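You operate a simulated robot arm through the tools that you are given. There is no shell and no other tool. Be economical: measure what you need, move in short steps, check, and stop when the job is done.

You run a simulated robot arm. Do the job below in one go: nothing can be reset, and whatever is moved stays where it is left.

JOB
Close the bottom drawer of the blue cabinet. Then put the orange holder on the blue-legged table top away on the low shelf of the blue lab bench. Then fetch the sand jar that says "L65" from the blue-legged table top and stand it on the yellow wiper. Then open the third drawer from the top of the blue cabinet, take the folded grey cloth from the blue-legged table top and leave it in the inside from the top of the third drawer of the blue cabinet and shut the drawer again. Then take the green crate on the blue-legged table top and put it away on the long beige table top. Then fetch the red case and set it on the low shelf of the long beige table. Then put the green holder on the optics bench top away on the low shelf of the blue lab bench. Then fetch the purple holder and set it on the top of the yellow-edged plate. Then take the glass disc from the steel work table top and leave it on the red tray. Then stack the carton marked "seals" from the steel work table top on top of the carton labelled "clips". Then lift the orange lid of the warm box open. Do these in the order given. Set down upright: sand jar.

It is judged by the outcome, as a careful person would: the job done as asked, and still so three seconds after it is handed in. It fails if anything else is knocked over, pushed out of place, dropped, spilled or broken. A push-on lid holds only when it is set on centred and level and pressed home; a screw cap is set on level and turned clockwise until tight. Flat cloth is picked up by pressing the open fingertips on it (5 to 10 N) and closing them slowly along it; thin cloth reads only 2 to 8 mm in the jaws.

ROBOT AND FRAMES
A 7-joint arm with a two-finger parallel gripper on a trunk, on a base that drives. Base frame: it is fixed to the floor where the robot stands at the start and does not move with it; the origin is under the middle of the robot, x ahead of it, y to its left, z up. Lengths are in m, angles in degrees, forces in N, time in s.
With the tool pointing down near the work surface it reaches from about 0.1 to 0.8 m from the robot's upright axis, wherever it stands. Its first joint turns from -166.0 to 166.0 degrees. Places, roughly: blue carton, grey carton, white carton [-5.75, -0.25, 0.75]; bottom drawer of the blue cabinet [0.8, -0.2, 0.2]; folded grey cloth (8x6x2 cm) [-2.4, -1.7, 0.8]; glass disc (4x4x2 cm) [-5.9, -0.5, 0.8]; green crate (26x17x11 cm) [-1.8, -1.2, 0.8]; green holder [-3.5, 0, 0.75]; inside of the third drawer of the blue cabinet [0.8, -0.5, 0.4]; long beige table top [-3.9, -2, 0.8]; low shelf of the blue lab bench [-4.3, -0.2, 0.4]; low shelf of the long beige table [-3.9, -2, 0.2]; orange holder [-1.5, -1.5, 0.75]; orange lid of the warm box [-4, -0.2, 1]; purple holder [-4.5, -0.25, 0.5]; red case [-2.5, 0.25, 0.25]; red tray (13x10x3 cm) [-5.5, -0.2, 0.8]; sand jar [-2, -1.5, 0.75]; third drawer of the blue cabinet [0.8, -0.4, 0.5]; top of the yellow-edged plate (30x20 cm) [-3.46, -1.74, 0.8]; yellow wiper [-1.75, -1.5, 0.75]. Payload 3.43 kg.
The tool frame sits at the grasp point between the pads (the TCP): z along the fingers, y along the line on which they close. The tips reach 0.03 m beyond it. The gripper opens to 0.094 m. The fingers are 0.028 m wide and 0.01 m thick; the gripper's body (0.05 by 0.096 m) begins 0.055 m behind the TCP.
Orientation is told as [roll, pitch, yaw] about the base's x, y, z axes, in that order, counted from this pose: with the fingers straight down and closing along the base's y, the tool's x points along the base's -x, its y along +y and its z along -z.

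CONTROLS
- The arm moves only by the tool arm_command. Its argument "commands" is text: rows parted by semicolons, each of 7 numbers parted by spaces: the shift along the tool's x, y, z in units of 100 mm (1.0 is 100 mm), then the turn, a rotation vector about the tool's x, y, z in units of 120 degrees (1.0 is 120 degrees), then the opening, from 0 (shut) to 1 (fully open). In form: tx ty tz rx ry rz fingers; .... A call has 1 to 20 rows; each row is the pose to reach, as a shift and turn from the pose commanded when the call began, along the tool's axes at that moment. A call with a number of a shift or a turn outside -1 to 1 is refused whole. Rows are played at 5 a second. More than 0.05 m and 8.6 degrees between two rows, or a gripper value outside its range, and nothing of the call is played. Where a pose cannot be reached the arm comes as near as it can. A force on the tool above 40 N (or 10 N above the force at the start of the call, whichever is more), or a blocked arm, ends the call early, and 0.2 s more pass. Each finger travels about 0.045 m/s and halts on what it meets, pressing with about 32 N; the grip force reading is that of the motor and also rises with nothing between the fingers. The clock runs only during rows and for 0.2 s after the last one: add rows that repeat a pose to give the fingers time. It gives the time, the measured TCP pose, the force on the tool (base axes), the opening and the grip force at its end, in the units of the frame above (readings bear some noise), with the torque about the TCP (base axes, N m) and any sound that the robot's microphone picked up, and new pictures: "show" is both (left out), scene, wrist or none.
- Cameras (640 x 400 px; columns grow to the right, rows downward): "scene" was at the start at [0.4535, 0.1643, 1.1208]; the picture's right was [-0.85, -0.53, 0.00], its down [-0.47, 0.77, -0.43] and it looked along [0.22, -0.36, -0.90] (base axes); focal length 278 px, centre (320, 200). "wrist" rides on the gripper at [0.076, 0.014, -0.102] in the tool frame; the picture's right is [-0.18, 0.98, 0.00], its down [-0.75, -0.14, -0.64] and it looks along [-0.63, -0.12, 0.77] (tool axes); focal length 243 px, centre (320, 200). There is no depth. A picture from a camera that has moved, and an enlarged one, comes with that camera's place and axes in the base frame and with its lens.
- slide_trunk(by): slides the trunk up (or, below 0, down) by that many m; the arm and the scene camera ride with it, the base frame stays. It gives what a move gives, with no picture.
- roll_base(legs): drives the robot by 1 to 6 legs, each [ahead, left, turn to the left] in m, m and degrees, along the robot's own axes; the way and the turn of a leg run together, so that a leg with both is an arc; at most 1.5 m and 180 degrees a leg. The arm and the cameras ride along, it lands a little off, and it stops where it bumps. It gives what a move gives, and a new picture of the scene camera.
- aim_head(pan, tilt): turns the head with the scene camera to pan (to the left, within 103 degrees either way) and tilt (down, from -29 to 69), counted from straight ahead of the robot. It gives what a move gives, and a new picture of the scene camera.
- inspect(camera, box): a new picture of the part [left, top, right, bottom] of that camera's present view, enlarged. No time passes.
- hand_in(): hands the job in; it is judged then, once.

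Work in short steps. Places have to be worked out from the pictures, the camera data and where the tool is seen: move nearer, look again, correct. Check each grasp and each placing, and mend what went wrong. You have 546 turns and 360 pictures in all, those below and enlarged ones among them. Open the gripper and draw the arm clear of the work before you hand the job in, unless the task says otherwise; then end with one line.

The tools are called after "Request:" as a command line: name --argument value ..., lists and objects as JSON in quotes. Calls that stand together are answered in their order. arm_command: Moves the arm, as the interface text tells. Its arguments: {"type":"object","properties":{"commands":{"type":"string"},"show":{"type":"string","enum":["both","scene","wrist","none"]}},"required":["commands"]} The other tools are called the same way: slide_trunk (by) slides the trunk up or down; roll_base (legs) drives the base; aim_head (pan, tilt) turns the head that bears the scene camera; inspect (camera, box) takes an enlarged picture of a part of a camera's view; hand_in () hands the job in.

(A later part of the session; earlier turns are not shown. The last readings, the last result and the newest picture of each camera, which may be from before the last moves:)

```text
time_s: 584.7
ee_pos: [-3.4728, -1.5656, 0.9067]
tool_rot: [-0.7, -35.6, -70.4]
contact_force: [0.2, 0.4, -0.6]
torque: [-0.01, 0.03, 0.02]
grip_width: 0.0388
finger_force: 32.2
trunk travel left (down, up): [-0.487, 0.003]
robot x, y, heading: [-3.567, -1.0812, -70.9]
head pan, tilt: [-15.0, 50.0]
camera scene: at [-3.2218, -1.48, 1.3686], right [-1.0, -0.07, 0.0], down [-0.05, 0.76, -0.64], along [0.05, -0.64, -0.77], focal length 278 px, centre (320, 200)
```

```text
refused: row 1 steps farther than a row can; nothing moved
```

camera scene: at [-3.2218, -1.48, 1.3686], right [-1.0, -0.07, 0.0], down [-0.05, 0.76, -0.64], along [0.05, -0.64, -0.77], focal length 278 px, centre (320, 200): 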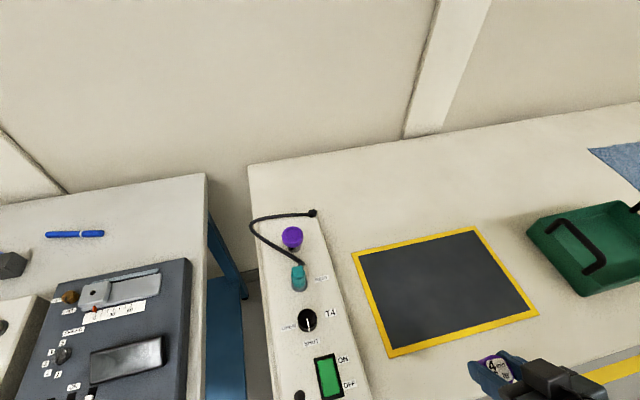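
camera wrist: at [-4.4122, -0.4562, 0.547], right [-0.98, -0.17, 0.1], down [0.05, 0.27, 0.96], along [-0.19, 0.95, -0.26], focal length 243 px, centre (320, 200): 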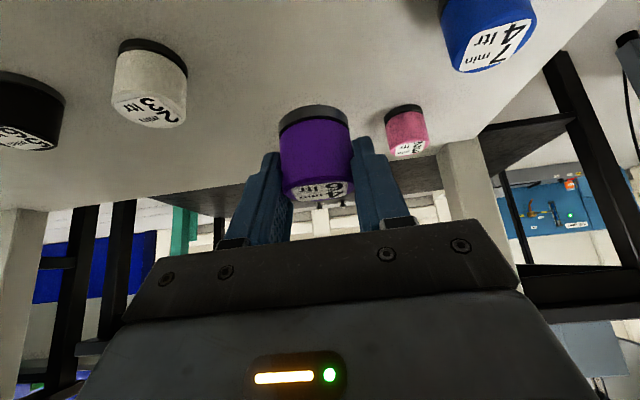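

Request:
arm_command --commands "-0.28 -0.12 0.31 0 0 0 0; -0.56 -0.23 0.62 0 0 0 0" --show "none"

Request:
arm_command --commands "-0.28 -0.12 0.31 0 0 0 0; -0.56 -0.23 0.62 0 0 0 0; -0.56 -0.23 0.62 0 0 0 0" --show "both"

```text
time_s: 585.3
ee_pos: [-3.4681, -1.6505, 0.8895]
tool_rot: [-0.5, -35.5, -70.5]
contact_force: [0.3, 0.1, -0.7]
torque: [-0.03, 0.0, 0.05]
grip_width: 0.039
finger_force: 31.9
trunk travel left (down, up): [-0.487, 0.003]
robot x, y, heading: [-3.5681, -1.0733, -70.7]
head pan, tilt: [-15.0, 50.0]
```

```text
time_s: 586.1
ee_pos: [-3.4631, -1.7349, 0.8698]
tool_rot: [-0.6, -35.4, -70.4]
contact_force: [0.1, 0.2, -1.5]
torque: [0.02, -0.01, -0.01]
grip_width: 0.0387
finger_force: 32.0
trunk travel left (down, up): [-0.487, 0.003]
robot x, y, heading: [-3.5688, -1.0741, -70.9]
head pan, tilt: [-15.0, 50.0]
camera scene: at [-3.2218, -1.4801, 1.3685], right [-1.0, -0.07, 0.0], down [-0.05, 0.76, -0.64], along [0.05, -0.64, -0.77], focal length 278 px, centre (320, 200)
camera wrist: at [-3.4894, -1.6145, 0.9101], right [0.98, 0.18, 0.1], down [-0.05, -0.27, 0.96], along [0.2, -0.95, -0.26], focal length 243 px, centre (320, 200)
```

scene: 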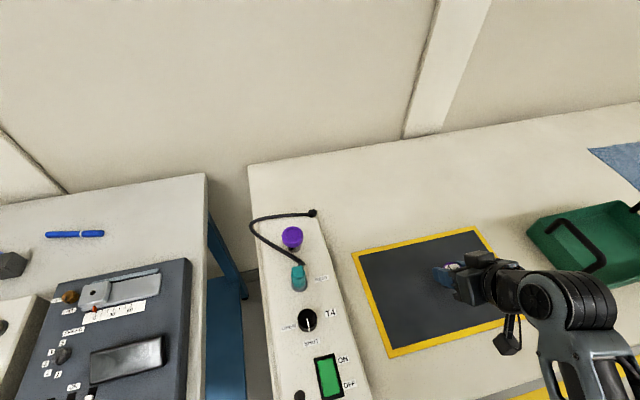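
wrist: 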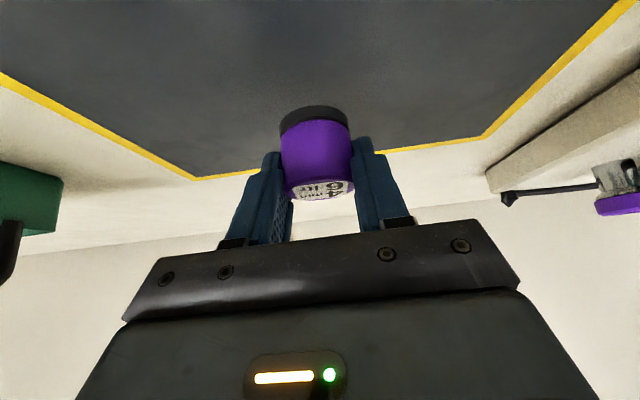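

Over the plate's middle. Lowering to contact.

Request:
arm_command --commands "0.06 0 0.08 0 0 0 0; 0.09 0 0.12 0 0 0 0; 0.105 0 0.145 0 0 0 0; 0.12 0 0.165 0 0 0 0; 0.135 0 0.185 0 0 0 0; 0.15 0 0.205 0 0 0 0; 0.165 0 0.225 0 0 0 0; 0.18 0 0.245 0 0 0 0" --show "none"

```text
time_s: 587.9
ee_pos: [-3.4619, -1.7352, 0.8443]
tool_rot: [-0.6, -35.8, -70.4]
contact_force: [-1.3, 4.9, 16.3]
torque: [0.39, -0.2, 0.07]
grip_width: 0.039
finger_force: 32.1
trunk travel left (down, up): [-0.487, 0.003]
robot x, y, heading: [-3.5688, -1.0768, -71.3]
head pan, tilt: [-15.0, 50.0]
```

Contact. Releasing and backing away.

Request:
arm_command --commands "-0.01 0 -0.014 0 0 0 0.5; -0.01 0 -0.014 0 0 0 0.8; -0.01 0 -0.014 0 0 0 0.9; -0.01 0 -0.014 0 0 0 0.9; 0.1 0 -0.25 0 0 0 0.9; 0.3 0 -0.55 0 0 0 0.9; 0.5 0 -0.9 0 0 0 0.9" --show "wrist"

```text
time_s: 589.5
ee_pos: [-3.4929, -1.6475, 0.8851]
tool_rot: [-0.7, -35.5, -70.4]
contact_force: [-0.4, -0.2, 0.5]
torque: [-0.01, -0.01, -0.02]
grip_width: 0.0846
finger_force: 0.2
trunk travel left (down, up): [-0.487, 0.003]
robot x, y, heading: [-3.57, -1.0761, -70.6]
head pan, tilt: [-15.0, 50.0]
camera wrist: at [-3.52, -1.5269, 0.9242], right [0.98, 0.18, 0.1], down [-0.05, -0.27, 0.96], along [0.2, -0.94, -0.26], focal length 243 px, centre (320, 200)
```

wrist: 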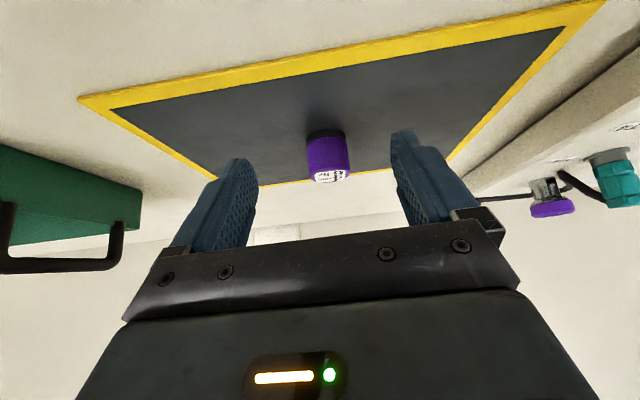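

The purple holder stands on the plate. Now to the steel work table: back off, turn down the corridor and drive to face it.

Request:
roll_base --legs '[[-0.2, 0, 0], [0, 0, -90], [0.9, 0, 0], [0.75, 0, 0], [0, 0, -90]]'

Request:
aim_head --pan -15 --tilt 40

```text
time_s: 606.7
ee_pos: [-5.263, -0.8552, 0.8855]
tool_rot: [-0.7, -35.5, 109.6]
contact_force: [0.1, 0.2, 0.2]
torque: [0.03, 0.0, 0.01]
grip_width: 0.0848
finger_force: 0.0
trunk travel left (down, up): [-0.487, 0.003]
robot x, y, heading: [-5.1859, -1.4258, 109.0]
head pan, tilt: [-15.0, 50.0]
camera scene: at [-5.5342, -1.02, 1.3685], right [1.0, 0.07, 0.0], down [0.05, -0.76, -0.64], along [-0.05, 0.64, -0.77], focal length 278 px, centre (320, 200)
```

scene: 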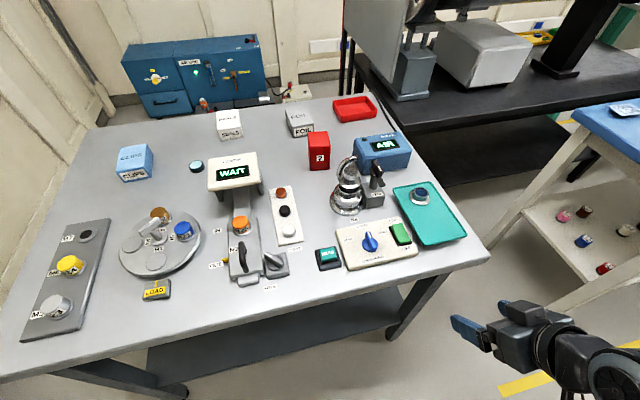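

```text
time_s: 607.4
ee_pos: [-5.2627, -0.8571, 0.8853]
tool_rot: [-0.6, -35.5, 109.4]
contact_force: [0.1, 0.4, -0.8]
torque: [0.03, -0.02, 0.02]
grip_width: 0.0846
finger_force: 0.1
trunk travel left (down, up): [-0.487, 0.003]
robot x, y, heading: [-5.1846, -1.4288, 108.9]
head pan, tilt: [-15.0, 40.0]
camera scene: at [-5.5348, -1.0121, 1.3827], right [1.0, 0.07, 0.0], down [0.05, -0.64, -0.77], along [-0.05, 0.76, -0.64], focal length 278 px, centre (320, 200)
```

scene: 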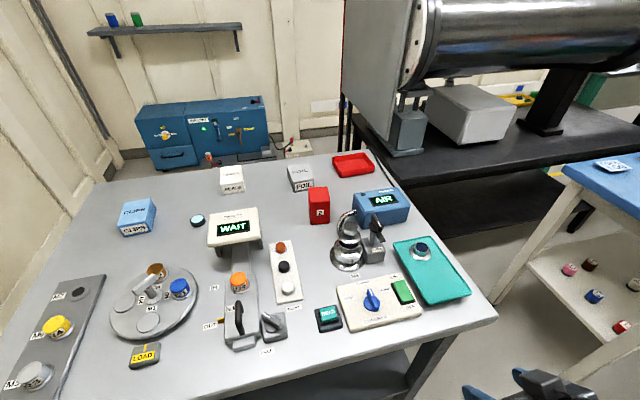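

A fine view of the steel table. I'll enlarge the region with the disc, the cartons and the tray.

Request:
inspect --camera "scene" --box '[100, 140, 300, 265]'

Request:
inspect --camera "scene" --box '[280, 135, 480, 260]'

```text
3.20 times, centred on (200, 202) of scene
camera zoom: at [-5.5348, -1.0121, 1.3827], right [1.0, 0.07, 0.0], down [0.05, -0.64, -0.77], along [-0.05, 0.76, -0.64], focal length 890 px, centre (704, 192)
```

zoom: 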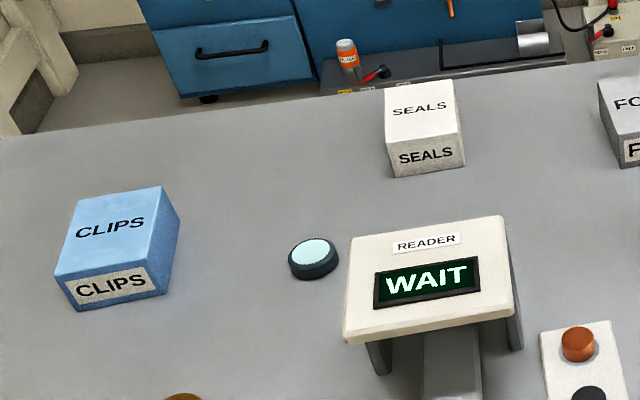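

```text
3.20 times, centred on (380, 198) of scene
camera zoom: at [-5.5348, -1.0121, 1.3827], right [1.0, 0.07, 0.0], down [0.05, -0.64, -0.77], along [-0.05, 0.76, -0.64], focal length 890 px, centre (128, 208)
```

zoom: 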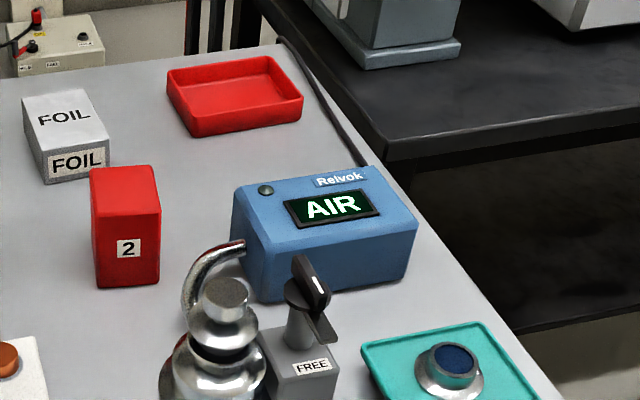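

The disc sits just left of the "READER" stand. I'll raise the tool, sidestep left and roll up to the table so the disc is ahead on my right.

Request:
arm_command --commands "-0.2 0 -0.28 0 0 0 0.9; -0.41 0 -0.57 0 0 0 0.9; -0.41 0 -0.57 0 0 0 0.9" --show "none"

Request:
roll_base --legs '[[0, 0.68, -4], [0.33, 0, 0]]'

Request:
aim_head --pan -15 --tilt 50

```text
time_s: 608.2
ee_pos: [-5.2626, -0.8554, 0.9549]
tool_rot: [-0.5, -35.4, 109.5]
contact_force: [-0.5, 0.0, -0.5]
torque: [-0.01, 0.02, 0.02]
grip_width: 0.0843
finger_force: 0.0
trunk travel left (down, up): [-0.487, 0.003]
robot x, y, heading: [-5.1868, -1.4266, 109.0]
head pan, tilt: [-15.0, 40.0]
```

```text
time_s: 613.9
ee_pos: [-5.9624, -0.7373, 0.9549]
tool_rot: [-0.5, -35.6, 105.8]
contact_force: [-0.4, -0.1, 0.1]
torque: [-0.03, 0.01, -0.03]
grip_width: 0.0846
finger_force: 0.0
trunk travel left (down, up): [-0.487, 0.003]
robot x, y, heading: [-5.9302, -1.3112, 105.0]
head pan, tilt: [-15.0, 40.0]
stopped in leg 2: the robot was blocked; the commanded pose is now the measured one
camera scene: at [-6.2454, -0.8759, 1.3827], right [1.0, 0.01, 0.0], down [0.0, -0.64, -0.77], along [0.0, 0.77, -0.64], focal length 278 px, centre (320, 200)
```

scene: 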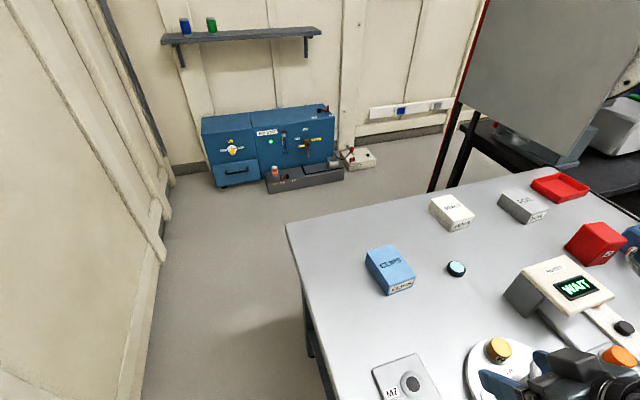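

```text
time_s: 614.6
ee_pos: [-5.963, -0.7374, 0.9551]
tool_rot: [-0.5, -35.7, 105.8]
contact_force: [-0.2, 0.4, -0.4]
torque: [-0.01, 0.0, 0.05]
grip_width: 0.0845
finger_force: 0.0
trunk travel left (down, up): [-0.487, 0.003]
robot x, y, heading: [-5.9232, -1.3109, 105.2]
head pan, tilt: [-15.0, 50.0]
camera scene: at [-6.2453, -0.884, 1.3686], right [1.0, 0.01, 0.0], down [0.0, -0.77, -0.64], along [0.0, 0.64, -0.77], focal length 278 px, centre (320, 200)
```

scene: 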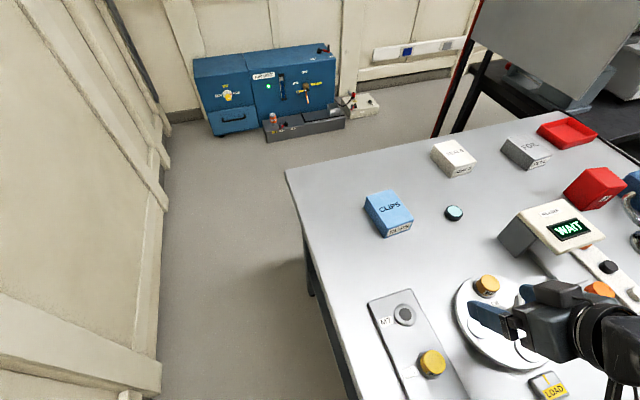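

Table top is at z ≈ 0.82; disc (-5.918, -0.476), clips (-6.084, -0.51), seals (-5.868, -0.313), tray (-5.473, -0.152). I'll go to the pre-grasp above the disc.

Request:
arm_command --commands "-0.23 -0.18 0.2 0.013 0 0.018 0.75; -0.46 -0.36 0.4 0.026 0 0.036 0.75; -0.69 -0.53 0.6 0.039 0 0.054 0.75" --show "none"

Request:
arm_command --commands "-0.23 -0.14 0.2 0 0 0 0.75; -0.46 -0.28 0.4 0 0 0 0.75; -0.69 -0.43 0.6 0 0 0 0.75; -0.69 -0.43 0.6 0 0 0 0.75" --show "wrist"

```text
time_s: 615.4
ee_pos: [-5.9341, -0.6354, 0.9481]
tool_rot: [-0.6, -35.6, 97.8]
contact_force: [-0.1, 0.7, -0.1]
torque: [0.04, 0.02, 0.0]
grip_width: 0.0704
finger_force: 0.1
trunk travel left (down, up): [-0.487, 0.003]
robot x, y, heading: [-5.9238, -1.3131, 105.4]
head pan, tilt: [-15.0, 50.0]
```

```text
time_s: 616.4
ee_pos: [-5.9048, -0.5393, 0.9388]
tool_rot: [-0.6, -35.6, 98.0]
contact_force: [0.9, 0.0, 0.3]
torque: [0.03, 0.02, -0.02]
grip_width: 0.0705
finger_force: 0.0
trunk travel left (down, up): [-0.487, 0.003]
robot x, y, heading: [-5.9241, -1.3142, 105.3]
head pan, tilt: [-15.0, 50.0]
camera wrist: at [-5.9043, -0.6617, 0.9778], right [-0.99, 0.02, 0.1], down [0.1, 0.25, 0.96], along [-0.01, 0.97, -0.25], focal length 243 px, centre (320, 200)
```

wrist: 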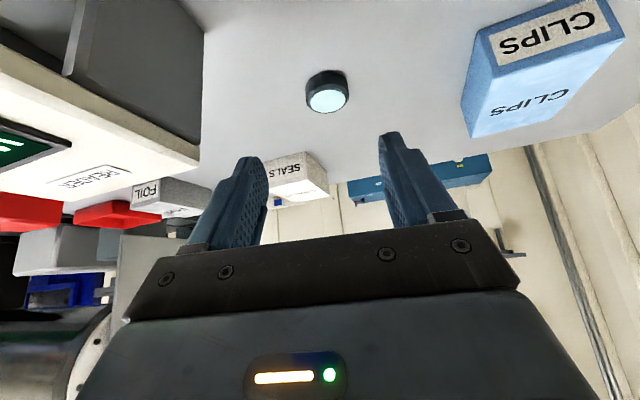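

The disc is centred. Advancing to it.

Request:
arm_command --commands "-0.02 0.03 0.35 0 0 0 0.75; -0.04 0.05 0.7 0 0 0 0.75; -0.05 0.07 0.9 0 0 0 0.75; -0.05 0.07 0.98 0 0 0 0.75; -0.05 0.07 0.98 0 0 0 0.65" --show "wrist"

```text
time_s: 617.6
ee_pos: [-5.9187, -0.4802, 0.8632]
tool_rot: [-0.6, -35.6, 98.0]
contact_force: [-0.2, 0.2, 0.8]
torque: [-0.02, 0.02, 0.03]
grip_width: 0.0612
finger_force: 0.0
trunk travel left (down, up): [-0.487, 0.003]
robot x, y, heading: [-5.9269, -1.3134, 105.2]
head pan, tilt: [-15.0, 50.0]
camera wrist: at [-5.9191, -0.6023, 0.9011], right [-0.99, 0.02, 0.1], down [0.1, 0.25, 0.96], along [-0.01, 0.97, -0.25], focal length 243 px, centre (320, 200)
```

wrist: 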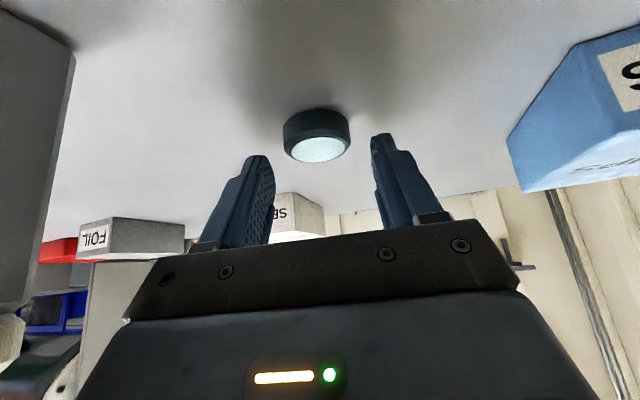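

Request:
arm_command --commands "0.0 0.02 0.03 0 0 0 0.65; 0.015 0.02 0.06 0 0 0 0.65; 0.03 0.02 0.08 0 0 0 0.65; 0.03 0.02 0.08 0 0 0 0.55; 0.03 0.02 0.08 0 0 0 0.45; 0.03 0.02 0.08 0 0 0 0.35; 0.03 0.02 0.08 0 0 0 0.2; 0.03 0.02 0.08 0 0 0 0; 0.03 0.02 0.08 0 0 0 0" --show "wrist"

```text
time_s: 619.6
ee_pos: [-5.921, -0.4785, 0.8542]
tool_rot: [-0.5, -35.6, 98.0]
contact_force: [0.5, -0.2, -0.3]
torque: [-0.03, 0.02, 0.01]
grip_width: 0.0381
finger_force: 32.1
trunk travel left (down, up): [-0.487, 0.003]
robot x, y, heading: [-5.9196, -1.3153, 105.4]
head pan, tilt: [-15.0, 50.0]
camera wrist: at [-5.9208, -0.6006, 0.893], right [-0.99, 0.02, 0.1], down [0.1, 0.25, 0.96], along [-0.01, 0.97, -0.25], focal length 243 px, centre (320, 200)
```

wrist: 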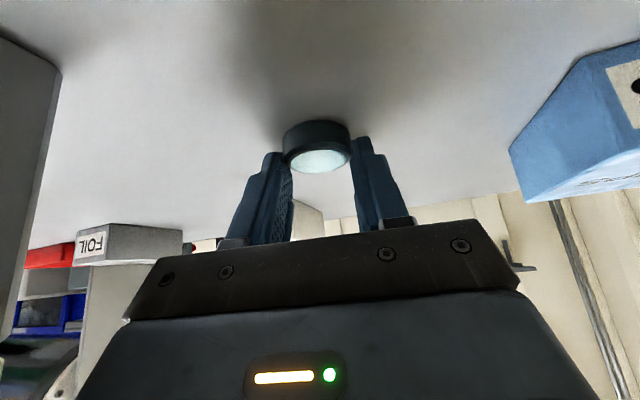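

Gripped (38 mm). Lifting gently.

Request:
arm_command --commands "-0.06 0 -0.08 0 0 0 0; -0.15 0 -0.2 0 0 0 0; -0.3 0 -0.42 0 0 0 0; -0.5 0 -0.7 0 0 0 0; -0.55 0 -0.78 0 0 0 0" --show "wrist"

```text
time_s: 620.8
ee_pos: [-5.9219, -0.4803, 0.9502]
tool_rot: [-0.6, -35.5, 97.7]
contact_force: [0.4, -0.3, -1.0]
torque: [0.01, -0.04, -0.01]
grip_width: 0.0386
finger_force: 32.3
trunk travel left (down, up): [-0.487, 0.003]
robot x, y, heading: [-5.9252, -1.3101, 105.2]
head pan, tilt: [-15.0, 50.0]
camera wrist: at [-5.9217, -0.6013, 0.9884], right [-0.99, 0.02, 0.1], down [0.1, 0.25, 0.96], along [-0.01, 0.97, -0.25], focal length 243 px, centre (320, 200)
```

wrist: 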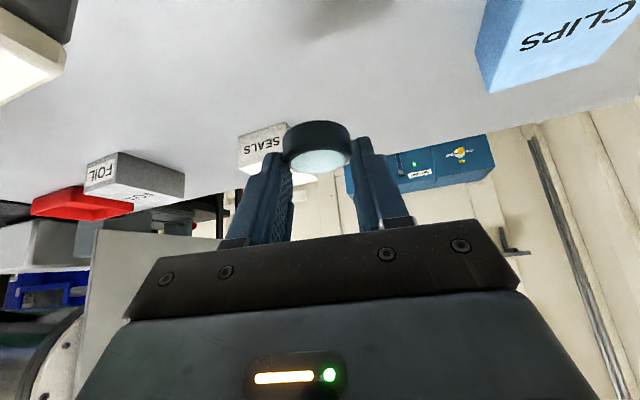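

The disc is held flat. I'll retract over the table, back off, and sidestep right to face the red tray.

Request:
arm_command --commands "0.27 0.05 -0.19 0 0 0 0; 0.54 0.1 -0.39 0 0 0 0; 0.81 0.1 -0.58 0 0 0 0" --show "none"

Request:
arm_command --commands "0.27 0 -0.19 0 0 0 0; 0.54 0 -0.39 0 0 0 0; 0.81 0 -0.58 0 0 0 0" --show "none"

Request:
roll_base --legs '[[-0.2, 0, 0], [0, -0.6, -3.5], [0.2, 0, 0]]'

Request:
aim_head --pan -15 --tilt 40

```text
time_s: 621.6
ee_pos: [-5.9189, -0.5792, 0.9503]
tool_rot: [-0.6, -35.6, 97.8]
contact_force: [0.1, 0.4, 0.0]
torque: [0.01, 0.0, 0.03]
grip_width: 0.0384
finger_force: 31.6
trunk travel left (down, up): [-0.487, 0.003]
robot x, y, heading: [-5.9274, -1.3134, 105.2]
head pan, tilt: [-15.0, 50.0]
```

```text
time_s: 622.4
ee_pos: [-5.9063, -0.6792, 0.9481]
tool_rot: [-0.6, -35.5, 97.8]
contact_force: [0.7, 0.6, -0.4]
torque: [-0.03, 0.0, 0.01]
grip_width: 0.0384
finger_force: 31.7
trunk travel left (down, up): [-0.487, 0.003]
robot x, y, heading: [-5.9246, -1.313, 105.2]
head pan, tilt: [-15.0, 50.0]
```

```text
time_s: 628.2
ee_pos: [-5.2743, -0.5373, 0.9497]
tool_rot: [-0.6, -35.7, 94.4]
contact_force: [-0.4, -0.7, -1.0]
torque: [0.0, -0.01, -0.03]
grip_width: 0.0383
finger_force: 31.9
trunk travel left (down, up): [-0.487, 0.003]
robot x, y, heading: [-5.3327, -1.1665, 102.0]
head pan, tilt: [-15.0, 50.0]
camera scene: at [-5.6237, -0.7225, 1.3686], right [1.0, -0.05, 0.0], down [-0.04, -0.77, -0.64], along [0.03, 0.64, -0.77], focal length 278 px, centre (320, 200)
```

scene: 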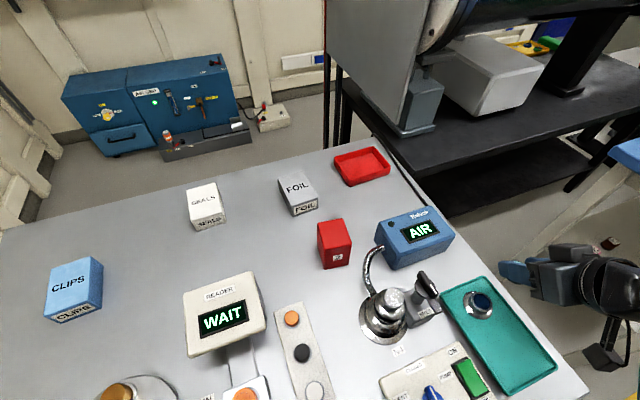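

```text
time_s: 628.9
ee_pos: [-5.2726, -0.5373, 0.949]
tool_rot: [-0.7, -35.6, 94.5]
contact_force: [-0.2, -0.1, -0.1]
torque: [0.01, -0.02, 0.0]
grip_width: 0.0384
finger_force: 32.2
trunk travel left (down, up): [-0.487, 0.003]
robot x, y, heading: [-5.3297, -1.1694, 101.9]
head pan, tilt: [-15.0, 40.0]
camera scene: at [-5.6233, -0.7145, 1.3826], right [1.0, -0.05, 0.0], down [-0.03, -0.64, -0.77], along [0.04, 0.76, -0.64], focal length 278 px, centre (320, 200)
```

scene: 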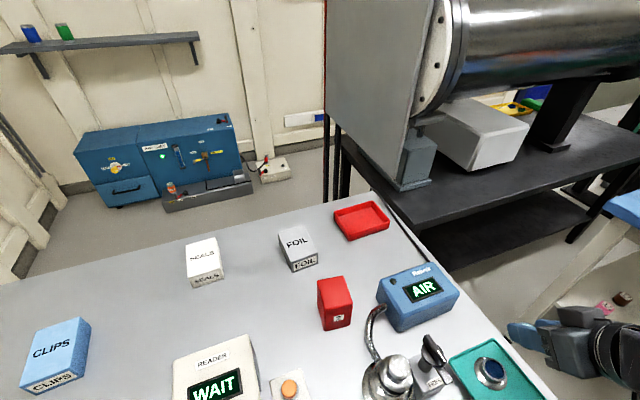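

The tray is at about (-5.478, -0.157), roughly 1.02 m from my axis, so I need a flatter tool. I'll edge 3 cm closer, then raise, tilt more and extend.

Request:
roll_base --legs '[[0.04, 0, 0]]'

Request:
arm_command --commands "-0.1 0.27 -0.12 0 -0.03 0 0; -0.2 0.54 -0.24 0 -0.06 0 0; -0.34 0.8 -0.37 0 -0.1 0 0; -0.34 0.8 -0.37 0 -0.1 0 0" --show "none"

```text
time_s: 629.8
ee_pos: [-5.2809, -0.4979, 0.949]
tool_rot: [-0.6, -35.6, 94.5]
contact_force: [-0.5, 0.4, -0.3]
torque: [0.0, 0.01, 0.01]
grip_width: 0.0385
finger_force: 31.6
trunk travel left (down, up): [-0.487, 0.003]
robot x, y, heading: [-5.3404, -1.1265, 101.9]
head pan, tilt: [-15.0, 40.0]
camera scene: at [-5.6316, -0.6753, 1.3828], right [1.0, -0.05, 0.0], down [-0.03, -0.64, -0.77], along [0.04, 0.77, -0.64], focal length 278 px, centre (320, 200)
```

scene: 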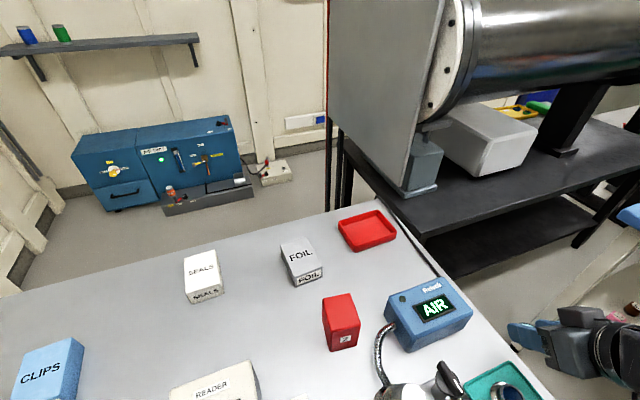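

```text
time_s: 630.8
ee_pos: [-5.3627, -0.4991, 0.9986]
tool_rot: [-0.7, -47.7, 94.6]
contact_force: [-0.4, -0.1, 0.2]
torque: [-0.01, 0.0, 0.02]
grip_width: 0.0386
finger_force: 32.0
trunk travel left (down, up): [-0.487, 0.003]
robot x, y, heading: [-5.3359, -1.1304, 101.7]
head pan, tilt: [-15.0, 40.0]
```

Request:
arm_command --commands "-0.26 0.1 0.29 0 0 0 0; -0.52 0.2 0.57 0 0 0 0; -0.78 0.29 0.86 0 0 0 0; -0.78 0.29 0.86 0 0 0 0" --show "none"

Request:
arm_command --commands "-0.26 0.1 0.29 0 0 0 0; -0.52 0.2 0.57 0 0 0 0; -0.78 0.29 0.86 0 0 0 0; -0.78 0.29 0.86 0 0 0 0" --show "both"

```text
time_s: 631.8
ee_pos: [-5.3994, -0.3853, 0.9967]
tool_rot: [-0.7, -47.6, 94.8]
contact_force: [0.2, -1.2, 0.5]
torque: [0.02, 0.02, 0.02]
grip_width: 0.0384
finger_force: 32.1
trunk travel left (down, up): [-0.487, 0.003]
robot x, y, heading: [-5.3391, -1.13, 101.7]
head pan, tilt: [-15.0, 40.0]
```

```text
time_s: 632.8
ee_pos: [-5.4373, -0.2707, 0.9971]
tool_rot: [-0.8, -47.6, 94.5]
contact_force: [0.3, 0.2, -0.3]
torque: [-0.01, 0.0, -0.01]
grip_width: 0.0382
finger_force: 31.9
trunk travel left (down, up): [-0.487, 0.003]
robot x, y, heading: [-5.338, -1.1298, 102.0]
head pan, tilt: [-15.0, 40.0]
camera scene: at [-5.6316, -0.6753, 1.3827], right [1.0, -0.05, 0.0], down [-0.03, -0.64, -0.77], along [0.04, 0.76, -0.64], focal length 278 px, centre (320, 200)
camera wrist: at [-5.443, -0.3977, 1.0093], right [-0.99, 0.05, 0.13], down [0.13, 0.04, 0.99], along [0.05, 1.0, -0.05], focal length 243 px, centre (320, 200)
```

scene: 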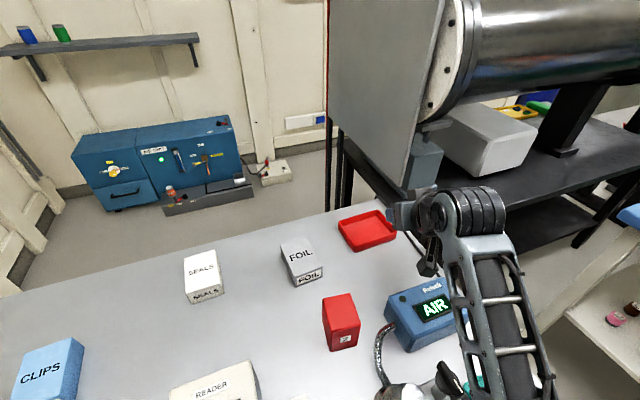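
wrist: 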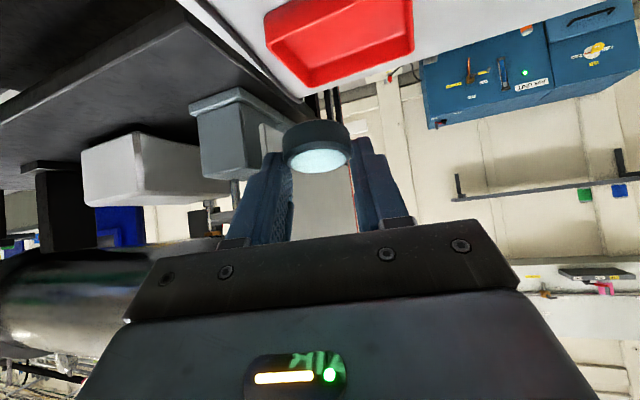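

Reach is holding. Continuing over the tray and down a little.

Request:
arm_command --commands "-0.09 0.07 0.27 0 0 0 0; -0.18 0.145 0.55 0 0 0 0; -0.18 0.145 0.55 0 0 0 0" --show "none"

Request:
arm_command --commands "-0.09 0.07 0.27 0 0 0 0; -0.18 0.145 0.55 0 0 0 0; -0.18 0.145 0.55 0 0 0 0" --show "both"

```text
time_s: 633.6
ee_pos: [-5.4562, -0.2195, 0.9734]
tool_rot: [-0.6, -47.7, 94.6]
contact_force: [-0.4, -0.2, 0.5]
torque: [-0.02, 0.02, 0.01]
grip_width: 0.0387
finger_force: 32.0
trunk travel left (down, up): [-0.487, 0.003]
robot x, y, heading: [-5.3348, -1.1287, 102.0]
head pan, tilt: [-15.0, 40.0]
```

```text
time_s: 634.4
ee_pos: [-5.4737, -0.1669, 0.9487]
tool_rot: [-0.8, -47.5, 94.6]
contact_force: [-0.3, 0.3, -0.5]
torque: [0.02, 0.01, -0.01]
grip_width: 0.0382
finger_force: 32.1
trunk travel left (down, up): [-0.487, 0.003]
robot x, y, heading: [-5.3382, -1.1342, 101.8]
head pan, tilt: [-15.0, 40.0]
camera scene: at [-5.6316, -0.6752, 1.3827], right [1.0, -0.05, 0.0], down [-0.03, -0.64, -0.77], along [0.04, 0.76, -0.64], focal length 278 px, centre (320, 200)
camera wrist: at [-5.4795, -0.2943, 0.9612], right [-0.99, 0.05, 0.13], down [0.13, 0.04, 0.99], along [0.05, 1.0, -0.05], focal length 243 px, centre (320, 200)
```

scene: 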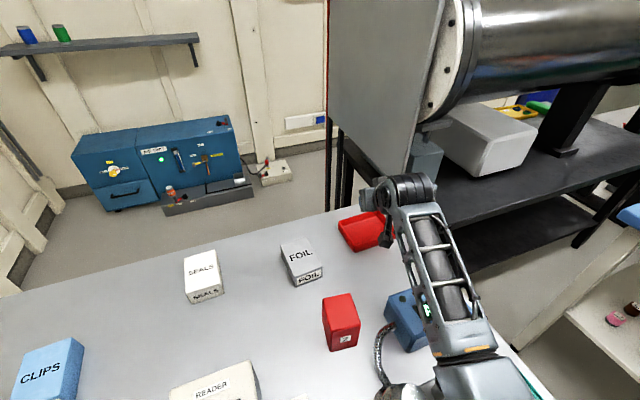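
wrist: 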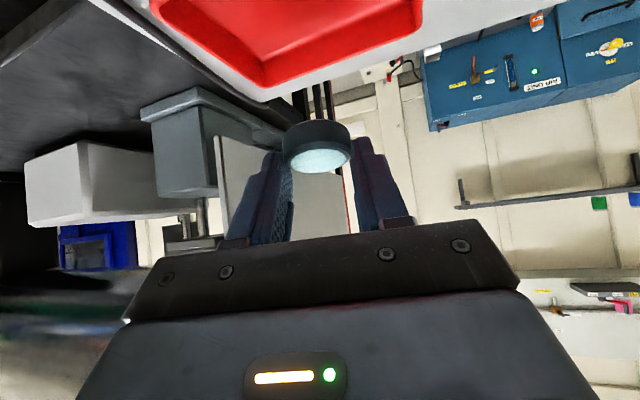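

Directly over the tray. Lowering 7 cm, easing the tilt back a bit so the disc lies flatter.

Request:
arm_command --commands "0.15 0 0.13 0 0 0 0; 0.3 0 0.27 0 0.03 0 0; 0.45 0 0.41 0 0.05 0 0; 0.52 0 0.47 0 0.07 0 0; 0.52 0 0.47 0 0.07 0 0" --show "wrist"

```text
time_s: 635.6
ee_pos: [-5.4722, -0.1667, 0.878]
tool_rot: [-0.6, -39.3, 94.5]
contact_force: [0.2, 0.2, -0.5]
torque: [0.0, 0.01, -0.02]
grip_width: 0.0385
finger_force: 32.2
trunk travel left (down, up): [-0.487, 0.003]
robot x, y, heading: [-5.3371, -1.1335, 101.7]
head pan, tilt: [-15.0, 40.0]
camera wrist: at [-5.4782, -0.2911, 0.9095], right [-0.99, 0.07, 0.11], down [0.12, 0.19, 0.97], along [0.05, 0.98, -0.19], focal length 243 px, centre (320, 200)
```

wrist: 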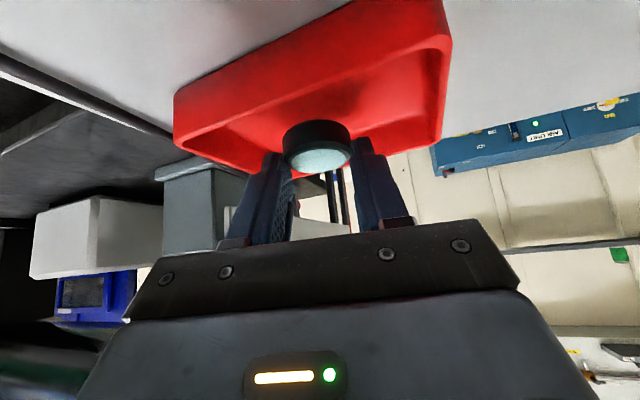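

Request:
arm_command --commands "0.03 0 0.04 0 0 0 0; 0.06 0 0.08 0 0 0 0; 0.08 0 0.1 0 0 0 0; 0.1 0 0.125 0 0 0 0; 0.12 0 0.15 0 0 0 0; 0.14 0 0.175 0 0 0 0; 0.155 0 0.195 0 0 0 0; 0.17 0 0.215 0 0 0 0" --show "wrist"

```text
time_s: 637.4
ee_pos: [-5.4724, -0.1649, 0.8567]
tool_rot: [-0.6, -39.8, 94.5]
contact_force: [0.1, -4.5, 37.7]
torque: [-0.3, 0.27, 0.12]
grip_width: 0.0385
finger_force: 32.5
trunk travel left (down, up): [-0.487, 0.003]
robot x, y, heading: [-5.3388, -1.1332, 102.1]
head pan, tilt: [-15.0, 40.0]
camera wrist: at [-5.4785, -0.2893, 0.8869], right [-0.99, 0.07, 0.11], down [0.12, 0.18, 0.98], along [0.05, 0.98, -0.18], focal length 243 px, centre (320, 200)
```

wrist: 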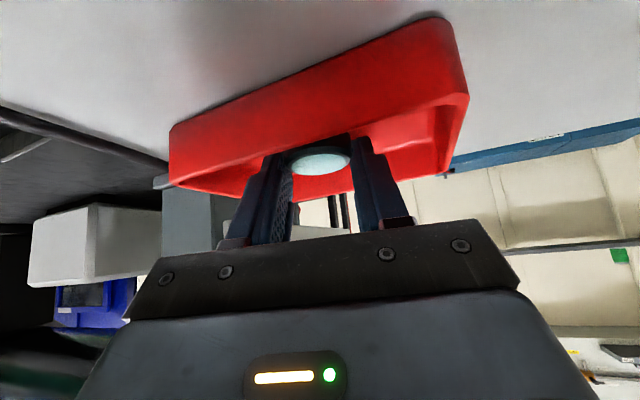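

Contact. Easing up 2 mm and opening slowly.

Request:
arm_command --commands "-0.02 0 -0.025 0 0 0 0.3; -0.02 0 -0.025 0 0 0 0.42; -0.02 0 -0.025 0 0 0 0.48; -0.02 0 -0.025 0 0 0 0.55; -0.02 0 -0.025 0 0 0 0.6; -0.02 0 -0.025 0 0 0 0.6" --show "wrist"

```text
time_s: 638.8
ee_pos: [-5.4698, -0.1672, 0.8568]
tool_rot: [-0.6, -39.4, 94.5]
contact_force: [11.7, 0.8, 31.1]
torque: [0.23, 0.34, -0.16]
grip_width: 0.0504
finger_force: 0.1
trunk travel left (down, up): [-0.487, 0.003]
robot x, y, heading: [-5.3417, -1.1315, 101.8]
head pan, tilt: [-15.0, 40.0]
camera wrist: at [-5.4773, -0.2909, 0.8876], right [-0.99, 0.07, 0.11], down [0.12, 0.18, 0.98], along [0.05, 0.98, -0.19], focal length 243 px, centre (320, 200)
```

wrist: 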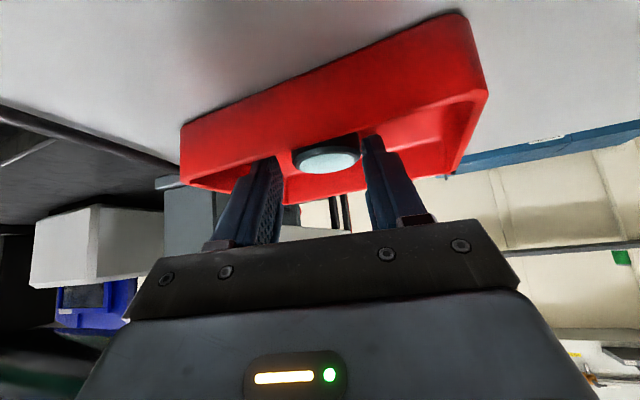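

The disc lies in the tray; the fingers still press on the tray. Lifting straight up slowly.

Request:
arm_command --commands "-0.03 0 -0.04 0 0 0 0.6; -0.06 0 -0.08 0 0 0 0.6; -0.13 0 -0.15 0 0 0 0.6; -0.25 0 -0.31 0 0 0 0.6; -0.5 0 -0.6 0 0 0 0.6; -0.6 0 -0.75 0 0 0 0.6" --show "both"

```text
time_s: 640.2
ee_pos: [-5.471, -0.1669, 0.9508]
tool_rot: [-0.7, -39.2, 94.6]
contact_force: [0.8, 0.0, 0.1]
torque: [0.0, 0.0, -0.01]
grip_width: 0.0564
finger_force: 0.0
trunk travel left (down, up): [-0.487, 0.003]
robot x, y, heading: [-5.3365, -1.1306, 102.0]
head pan, tilt: [-15.0, 40.0]
camera scene: at [-5.6316, -0.6751, 1.3826], right [1.0, -0.05, 0.0], down [-0.03, -0.64, -0.77], along [0.04, 0.76, -0.64], focal length 278 px, centre (320, 200)
camera wrist: at [-5.4787, -0.2916, 0.9824], right [-0.99, 0.07, 0.11], down [0.12, 0.19, 0.97], along [0.05, 0.98, -0.19], focal length 243 px, centre (320, 200)
```

scene: 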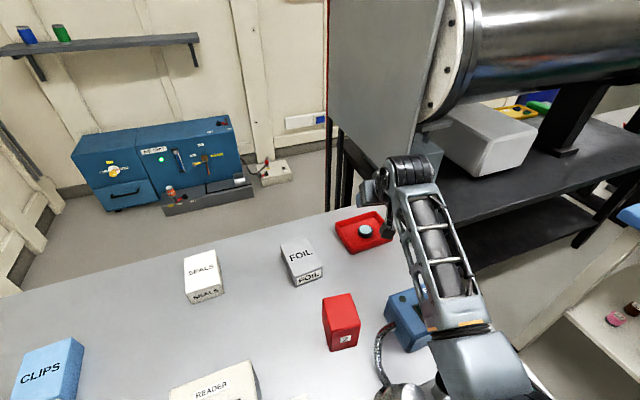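
wrist: 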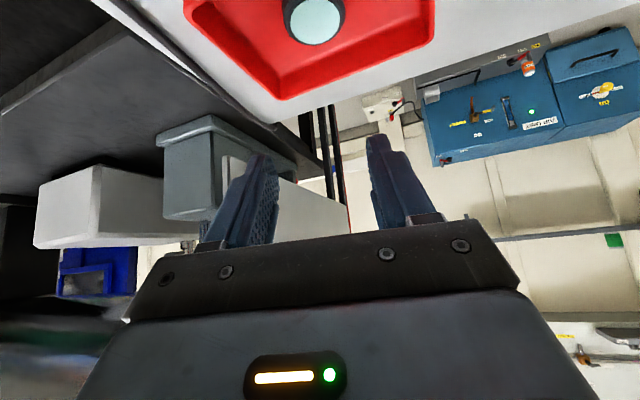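

The disc lies flat in the red tray. Retracting back over the boxes at height.

Request:
arm_command --commands "0.2 -0.06 -0.28 0 0 0 0.6; 0.42 -0.12 -0.55 0 0 0 0.6; 0.65 -0.18 -0.75 0 0 0 0.6" --show "none"

Request:
arm_command --commands "0.25 -0.08 -0.21 0 0 0 0.6; 0.5 -0.16 -0.42 0 0 0 0.6; 0.77 -0.24 -0.63 0 0 0 0.6" --show "none"

Request:
arm_command --commands "0.25 -0.08 -0.21 0 0 0 0.6; 0.5 -0.16 -0.42 0 0 0 0.6; 0.77 -0.24 -0.63 0 0 0 0.6" --show "none"

Request:
roll_base --legs '[[-0.2, 0, 0]]'

```text
time_s: 641.0
ee_pos: [-5.4495, -0.2647, 0.9681]
tool_rot: [-0.6, -39.1, 94.5]
contact_force: [-0.3, 0.6, 0.7]
torque: [-0.01, 0.02, 0.04]
grip_width: 0.0563
finger_force: 0.0
trunk travel left (down, up): [-0.487, 0.003]
robot x, y, heading: [-5.3315, -1.1277, 101.8]
head pan, tilt: [-15.0, 40.0]
```

```text
time_s: 641.8
ee_pos: [-5.4153, -0.3628, 0.9661]
tool_rot: [-0.7, -39.2, 94.5]
contact_force: [-0.3, -0.4, -0.8]
torque: [0.02, -0.01, 0.01]
grip_width: 0.0564
finger_force: 0.0
trunk travel left (down, up): [-0.487, 0.003]
robot x, y, heading: [-5.3388, -1.1291, 101.8]
head pan, tilt: [-15.0, 40.0]
```

```text
time_s: 642.6
ee_pos: [-5.3847, -0.4612, 0.9671]
tool_rot: [-0.6, -39.1, 94.5]
contact_force: [-0.3, 0.3, 0.0]
torque: [0.01, -0.01, 0.02]
grip_width: 0.0565
finger_force: 0.0
trunk travel left (down, up): [-0.487, 0.003]
robot x, y, heading: [-5.3375, -1.1308, 102.2]
head pan, tilt: [-15.0, 40.0]
```

```text
time_s: 644.2
ee_pos: [-5.3444, -0.6561, 0.9662]
tool_rot: [-0.6, -39.2, 94.6]
contact_force: [-0.4, -0.5, 0.4]
torque: [0.02, -0.01, 0.02]
grip_width: 0.0566
finger_force: 0.0
trunk travel left (down, up): [-0.487, 0.003]
robot x, y, heading: [-5.2935, -1.3256, 101.9]
head pan, tilt: [-15.0, 40.0]
camera scene: at [-5.5907, -0.8713, 1.3826], right [1.0, -0.05, 0.0], down [-0.03, -0.64, -0.77], along [0.04, 0.76, -0.64], focal length 278 px, centre (320, 200)
```

scene: 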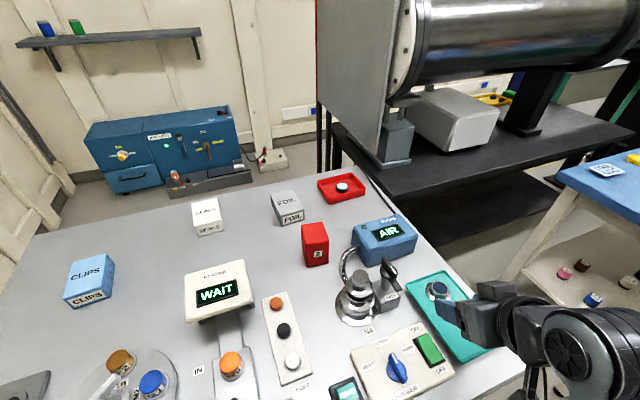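

All undisturbed. Now for the "seals" carton: sidestep left and roll up so it is ahead, slightly right.

Request:
roll_base --legs '[[0, 0.48, 0], [0.13, 0, 0]]'

Request:
inspect --camera "scene" --box '[160, 120, 480, 320]'

```text
time_s: 648.0
ee_pos: [-5.8421, -0.6262, 0.9675]
tool_rot: [-0.6, -39.2, 94.6]
contact_force: [0.3, -0.1, 0.2]
torque: [0.05, -0.03, -0.02]
grip_width: 0.0566
finger_force: 0.1
trunk travel left (down, up): [-0.487, 0.003]
robot x, y, heading: [-5.7929, -1.2988, 102.2]
head pan, tilt: [-15.0, 40.0]
camera scene: at [-6.0873, -0.8431, 1.3828], right [1.0, -0.05, 0.0], down [-0.03, -0.64, -0.77], along [0.04, 0.77, -0.64], focal length 278 px, centre (320, 200)
```

scene: 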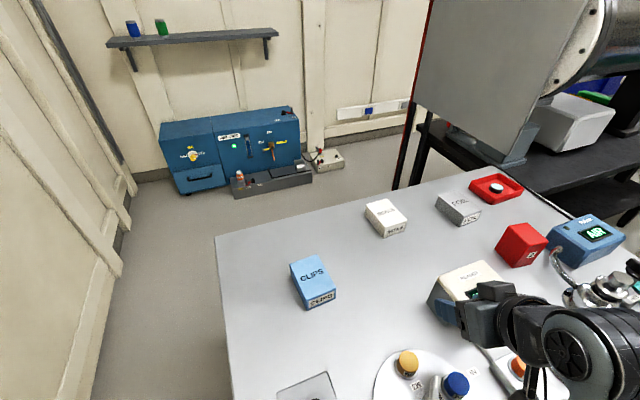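

```text
2.00 times, centred on (320, 220) of scene
camera zoom: at [-6.0873, -0.8431, 1.3828], right [1.0, -0.05, 0.0], down [-0.03, -0.64, -0.77], along [0.04, 0.77, -0.64], focal length 556 px, centre (320, 160)
```

zoom: 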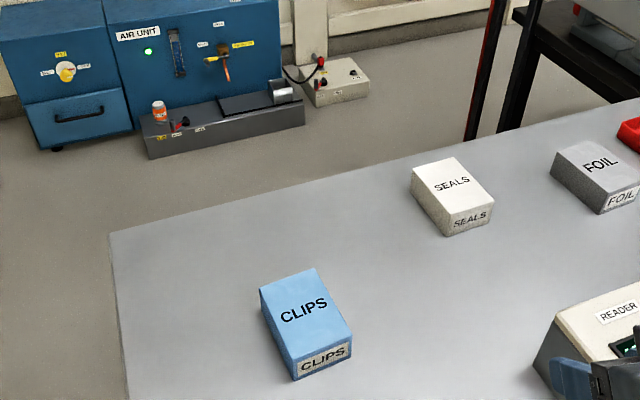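

Both cartons are about 7×10×4.4 cm and parallel (20°): seals centre (-5.871, -0.278), clips centre (-6.084, -0.476). I'll roll in 7 cm and go to the pre-grasp over seals.

Request:
roll_base --legs '[[0.07, 0, 0]]'

Request:
arm_command --commands "-0.23 -0.05 0.25 -0.026 0 -0.032 0.8; -0.46 -0.1 0.5 -0.053 0 -0.065 1; -0.69 -0.14 0.76 -0.079 0 -0.097 1" --show "none"

```text
time_s: 648.8
ee_pos: [-5.8472, -0.6164, 0.968]
tool_rot: [-0.5, -39.3, 95.2]
contact_force: [-0.3, -0.9, -0.2]
torque: [0.02, 0.03, 0.01]
grip_width: 0.0562
finger_force: 0.0
trunk travel left (down, up): [-0.487, 0.003]
robot x, y, heading: [-5.7918, -1.2877, 103.0]
head pan, tilt: [-15.0, 40.0]
stopped in leg 1: the robot was blocked; the commanded pose is now the measured one
camera scene: at [-6.0903, -0.8357, 1.3827], right [1.0, -0.04, 0.0], down [-0.03, -0.64, -0.77], along [0.03, 0.77, -0.64], focal length 278 px, centre (320, 200)
```

scene: 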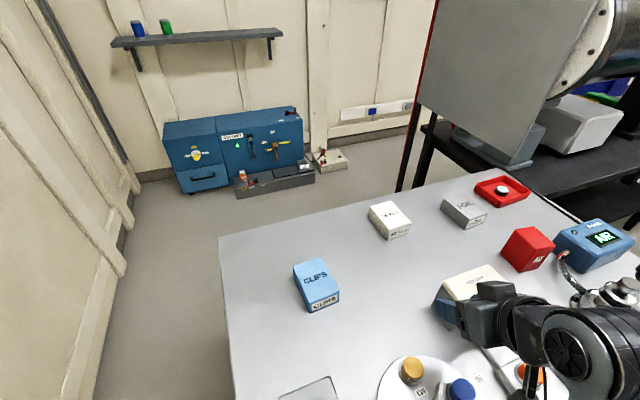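

```text
time_s: 649.6
ee_pos: [-5.8423, -0.5154, 0.953]
tool_rot: [-0.6, -39.2, 110.4]
contact_force: [-0.1, -1.1, 0.1]
torque: [0.01, 0.0, -0.02]
grip_width: 0.094
finger_force: 0.2
trunk travel left (down, up): [-0.487, 0.003]
robot x, y, heading: [-5.7909, -1.2887, 102.6]
head pan, tilt: [-15.0, 40.0]
```

The deck is against the table front, so I'll extend from here (about 0.96 m reach).

Request:
arm_command --commands "-0.27 -0.13 0.28 0 0 0 1; -0.55 -0.27 0.555 0 0 0 1; -0.55 -0.27 0.555 0 0 0 1" --show "none"

Request:
arm_command --commands "-0.27 -0.13 0.28 0 0 0 1; -0.55 -0.27 0.555 0 0 0 1; -0.55 -0.27 0.555 0 0 0 1" --show "wrist"

```text
time_s: 650.4
ee_pos: [-5.8416, -0.4324, 0.9442]
tool_rot: [-0.6, -39.0, 110.2]
contact_force: [-0.6, -0.4, 0.0]
torque: [0.01, -0.01, 0.04]
grip_width: 0.0941
finger_force: 0.0
trunk travel left (down, up): [-0.487, 0.003]
robot x, y, heading: [-5.7894, -1.286, 102.9]
head pan, tilt: [-15.0, 40.0]
```

```text
time_s: 651.2
ee_pos: [-5.8434, -0.3502, 0.9353]
tool_rot: [-0.6, -39.2, 110.2]
contact_force: [-0.1, 1.2, 0.5]
torque: [0.02, 0.03, -0.02]
grip_width: 0.0937
finger_force: 0.1
trunk travel left (down, up): [-0.487, 0.003]
robot x, y, heading: [-5.7902, -1.2871, 102.5]
head pan, tilt: [-15.0, 40.0]
camera wrist: at [-5.8162, -0.4704, 0.9677], right [-0.97, -0.2, 0.11], down [0.06, 0.21, 0.97], along [-0.22, 0.96, -0.2], focal length 243 px, centre (320, 200)
```

wrist: 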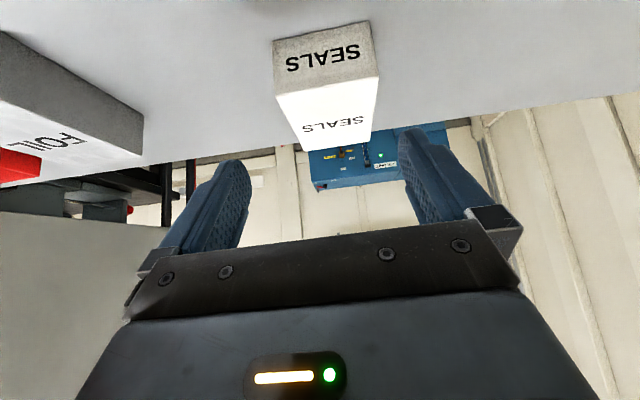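

Aligned with the carton. Advancing along the tool axis.

Request:
arm_command --commands "0 0.02 0.35 0 0 0 1; 0 0.03 0.7 0 0 0 1; 0 0.03 0.9 0 0 0 1; 0 0.03 0.98 0 0 0 1" --show "wrist"

```text
time_s: 652.2
ee_pos: [-5.8675, -0.293, 0.8604]
tool_rot: [-0.7, -39.3, 110.2]
contact_force: [0.6, -0.3, 0.1]
torque: [-0.01, 0.02, -0.02]
grip_width: 0.0939
finger_force: 0.1
trunk travel left (down, up): [-0.487, 0.003]
robot x, y, heading: [-5.7908, -1.2894, 102.7]
head pan, tilt: [-15.0, 40.0]
camera wrist: at [-5.839, -0.413, 0.8916], right [-0.97, -0.2, 0.11], down [0.07, 0.21, 0.97], along [-0.22, 0.96, -0.19], focal length 243 px, centre (320, 200)
```

wrist: 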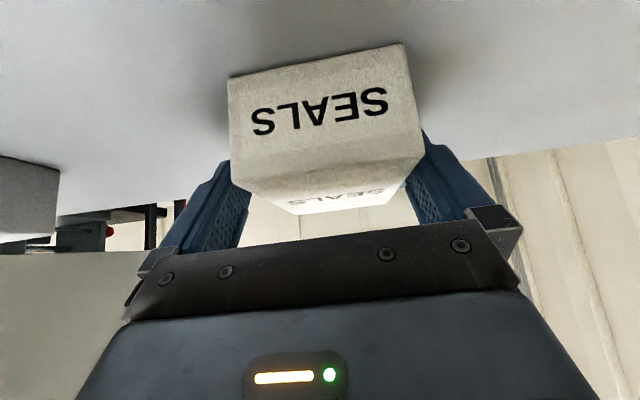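

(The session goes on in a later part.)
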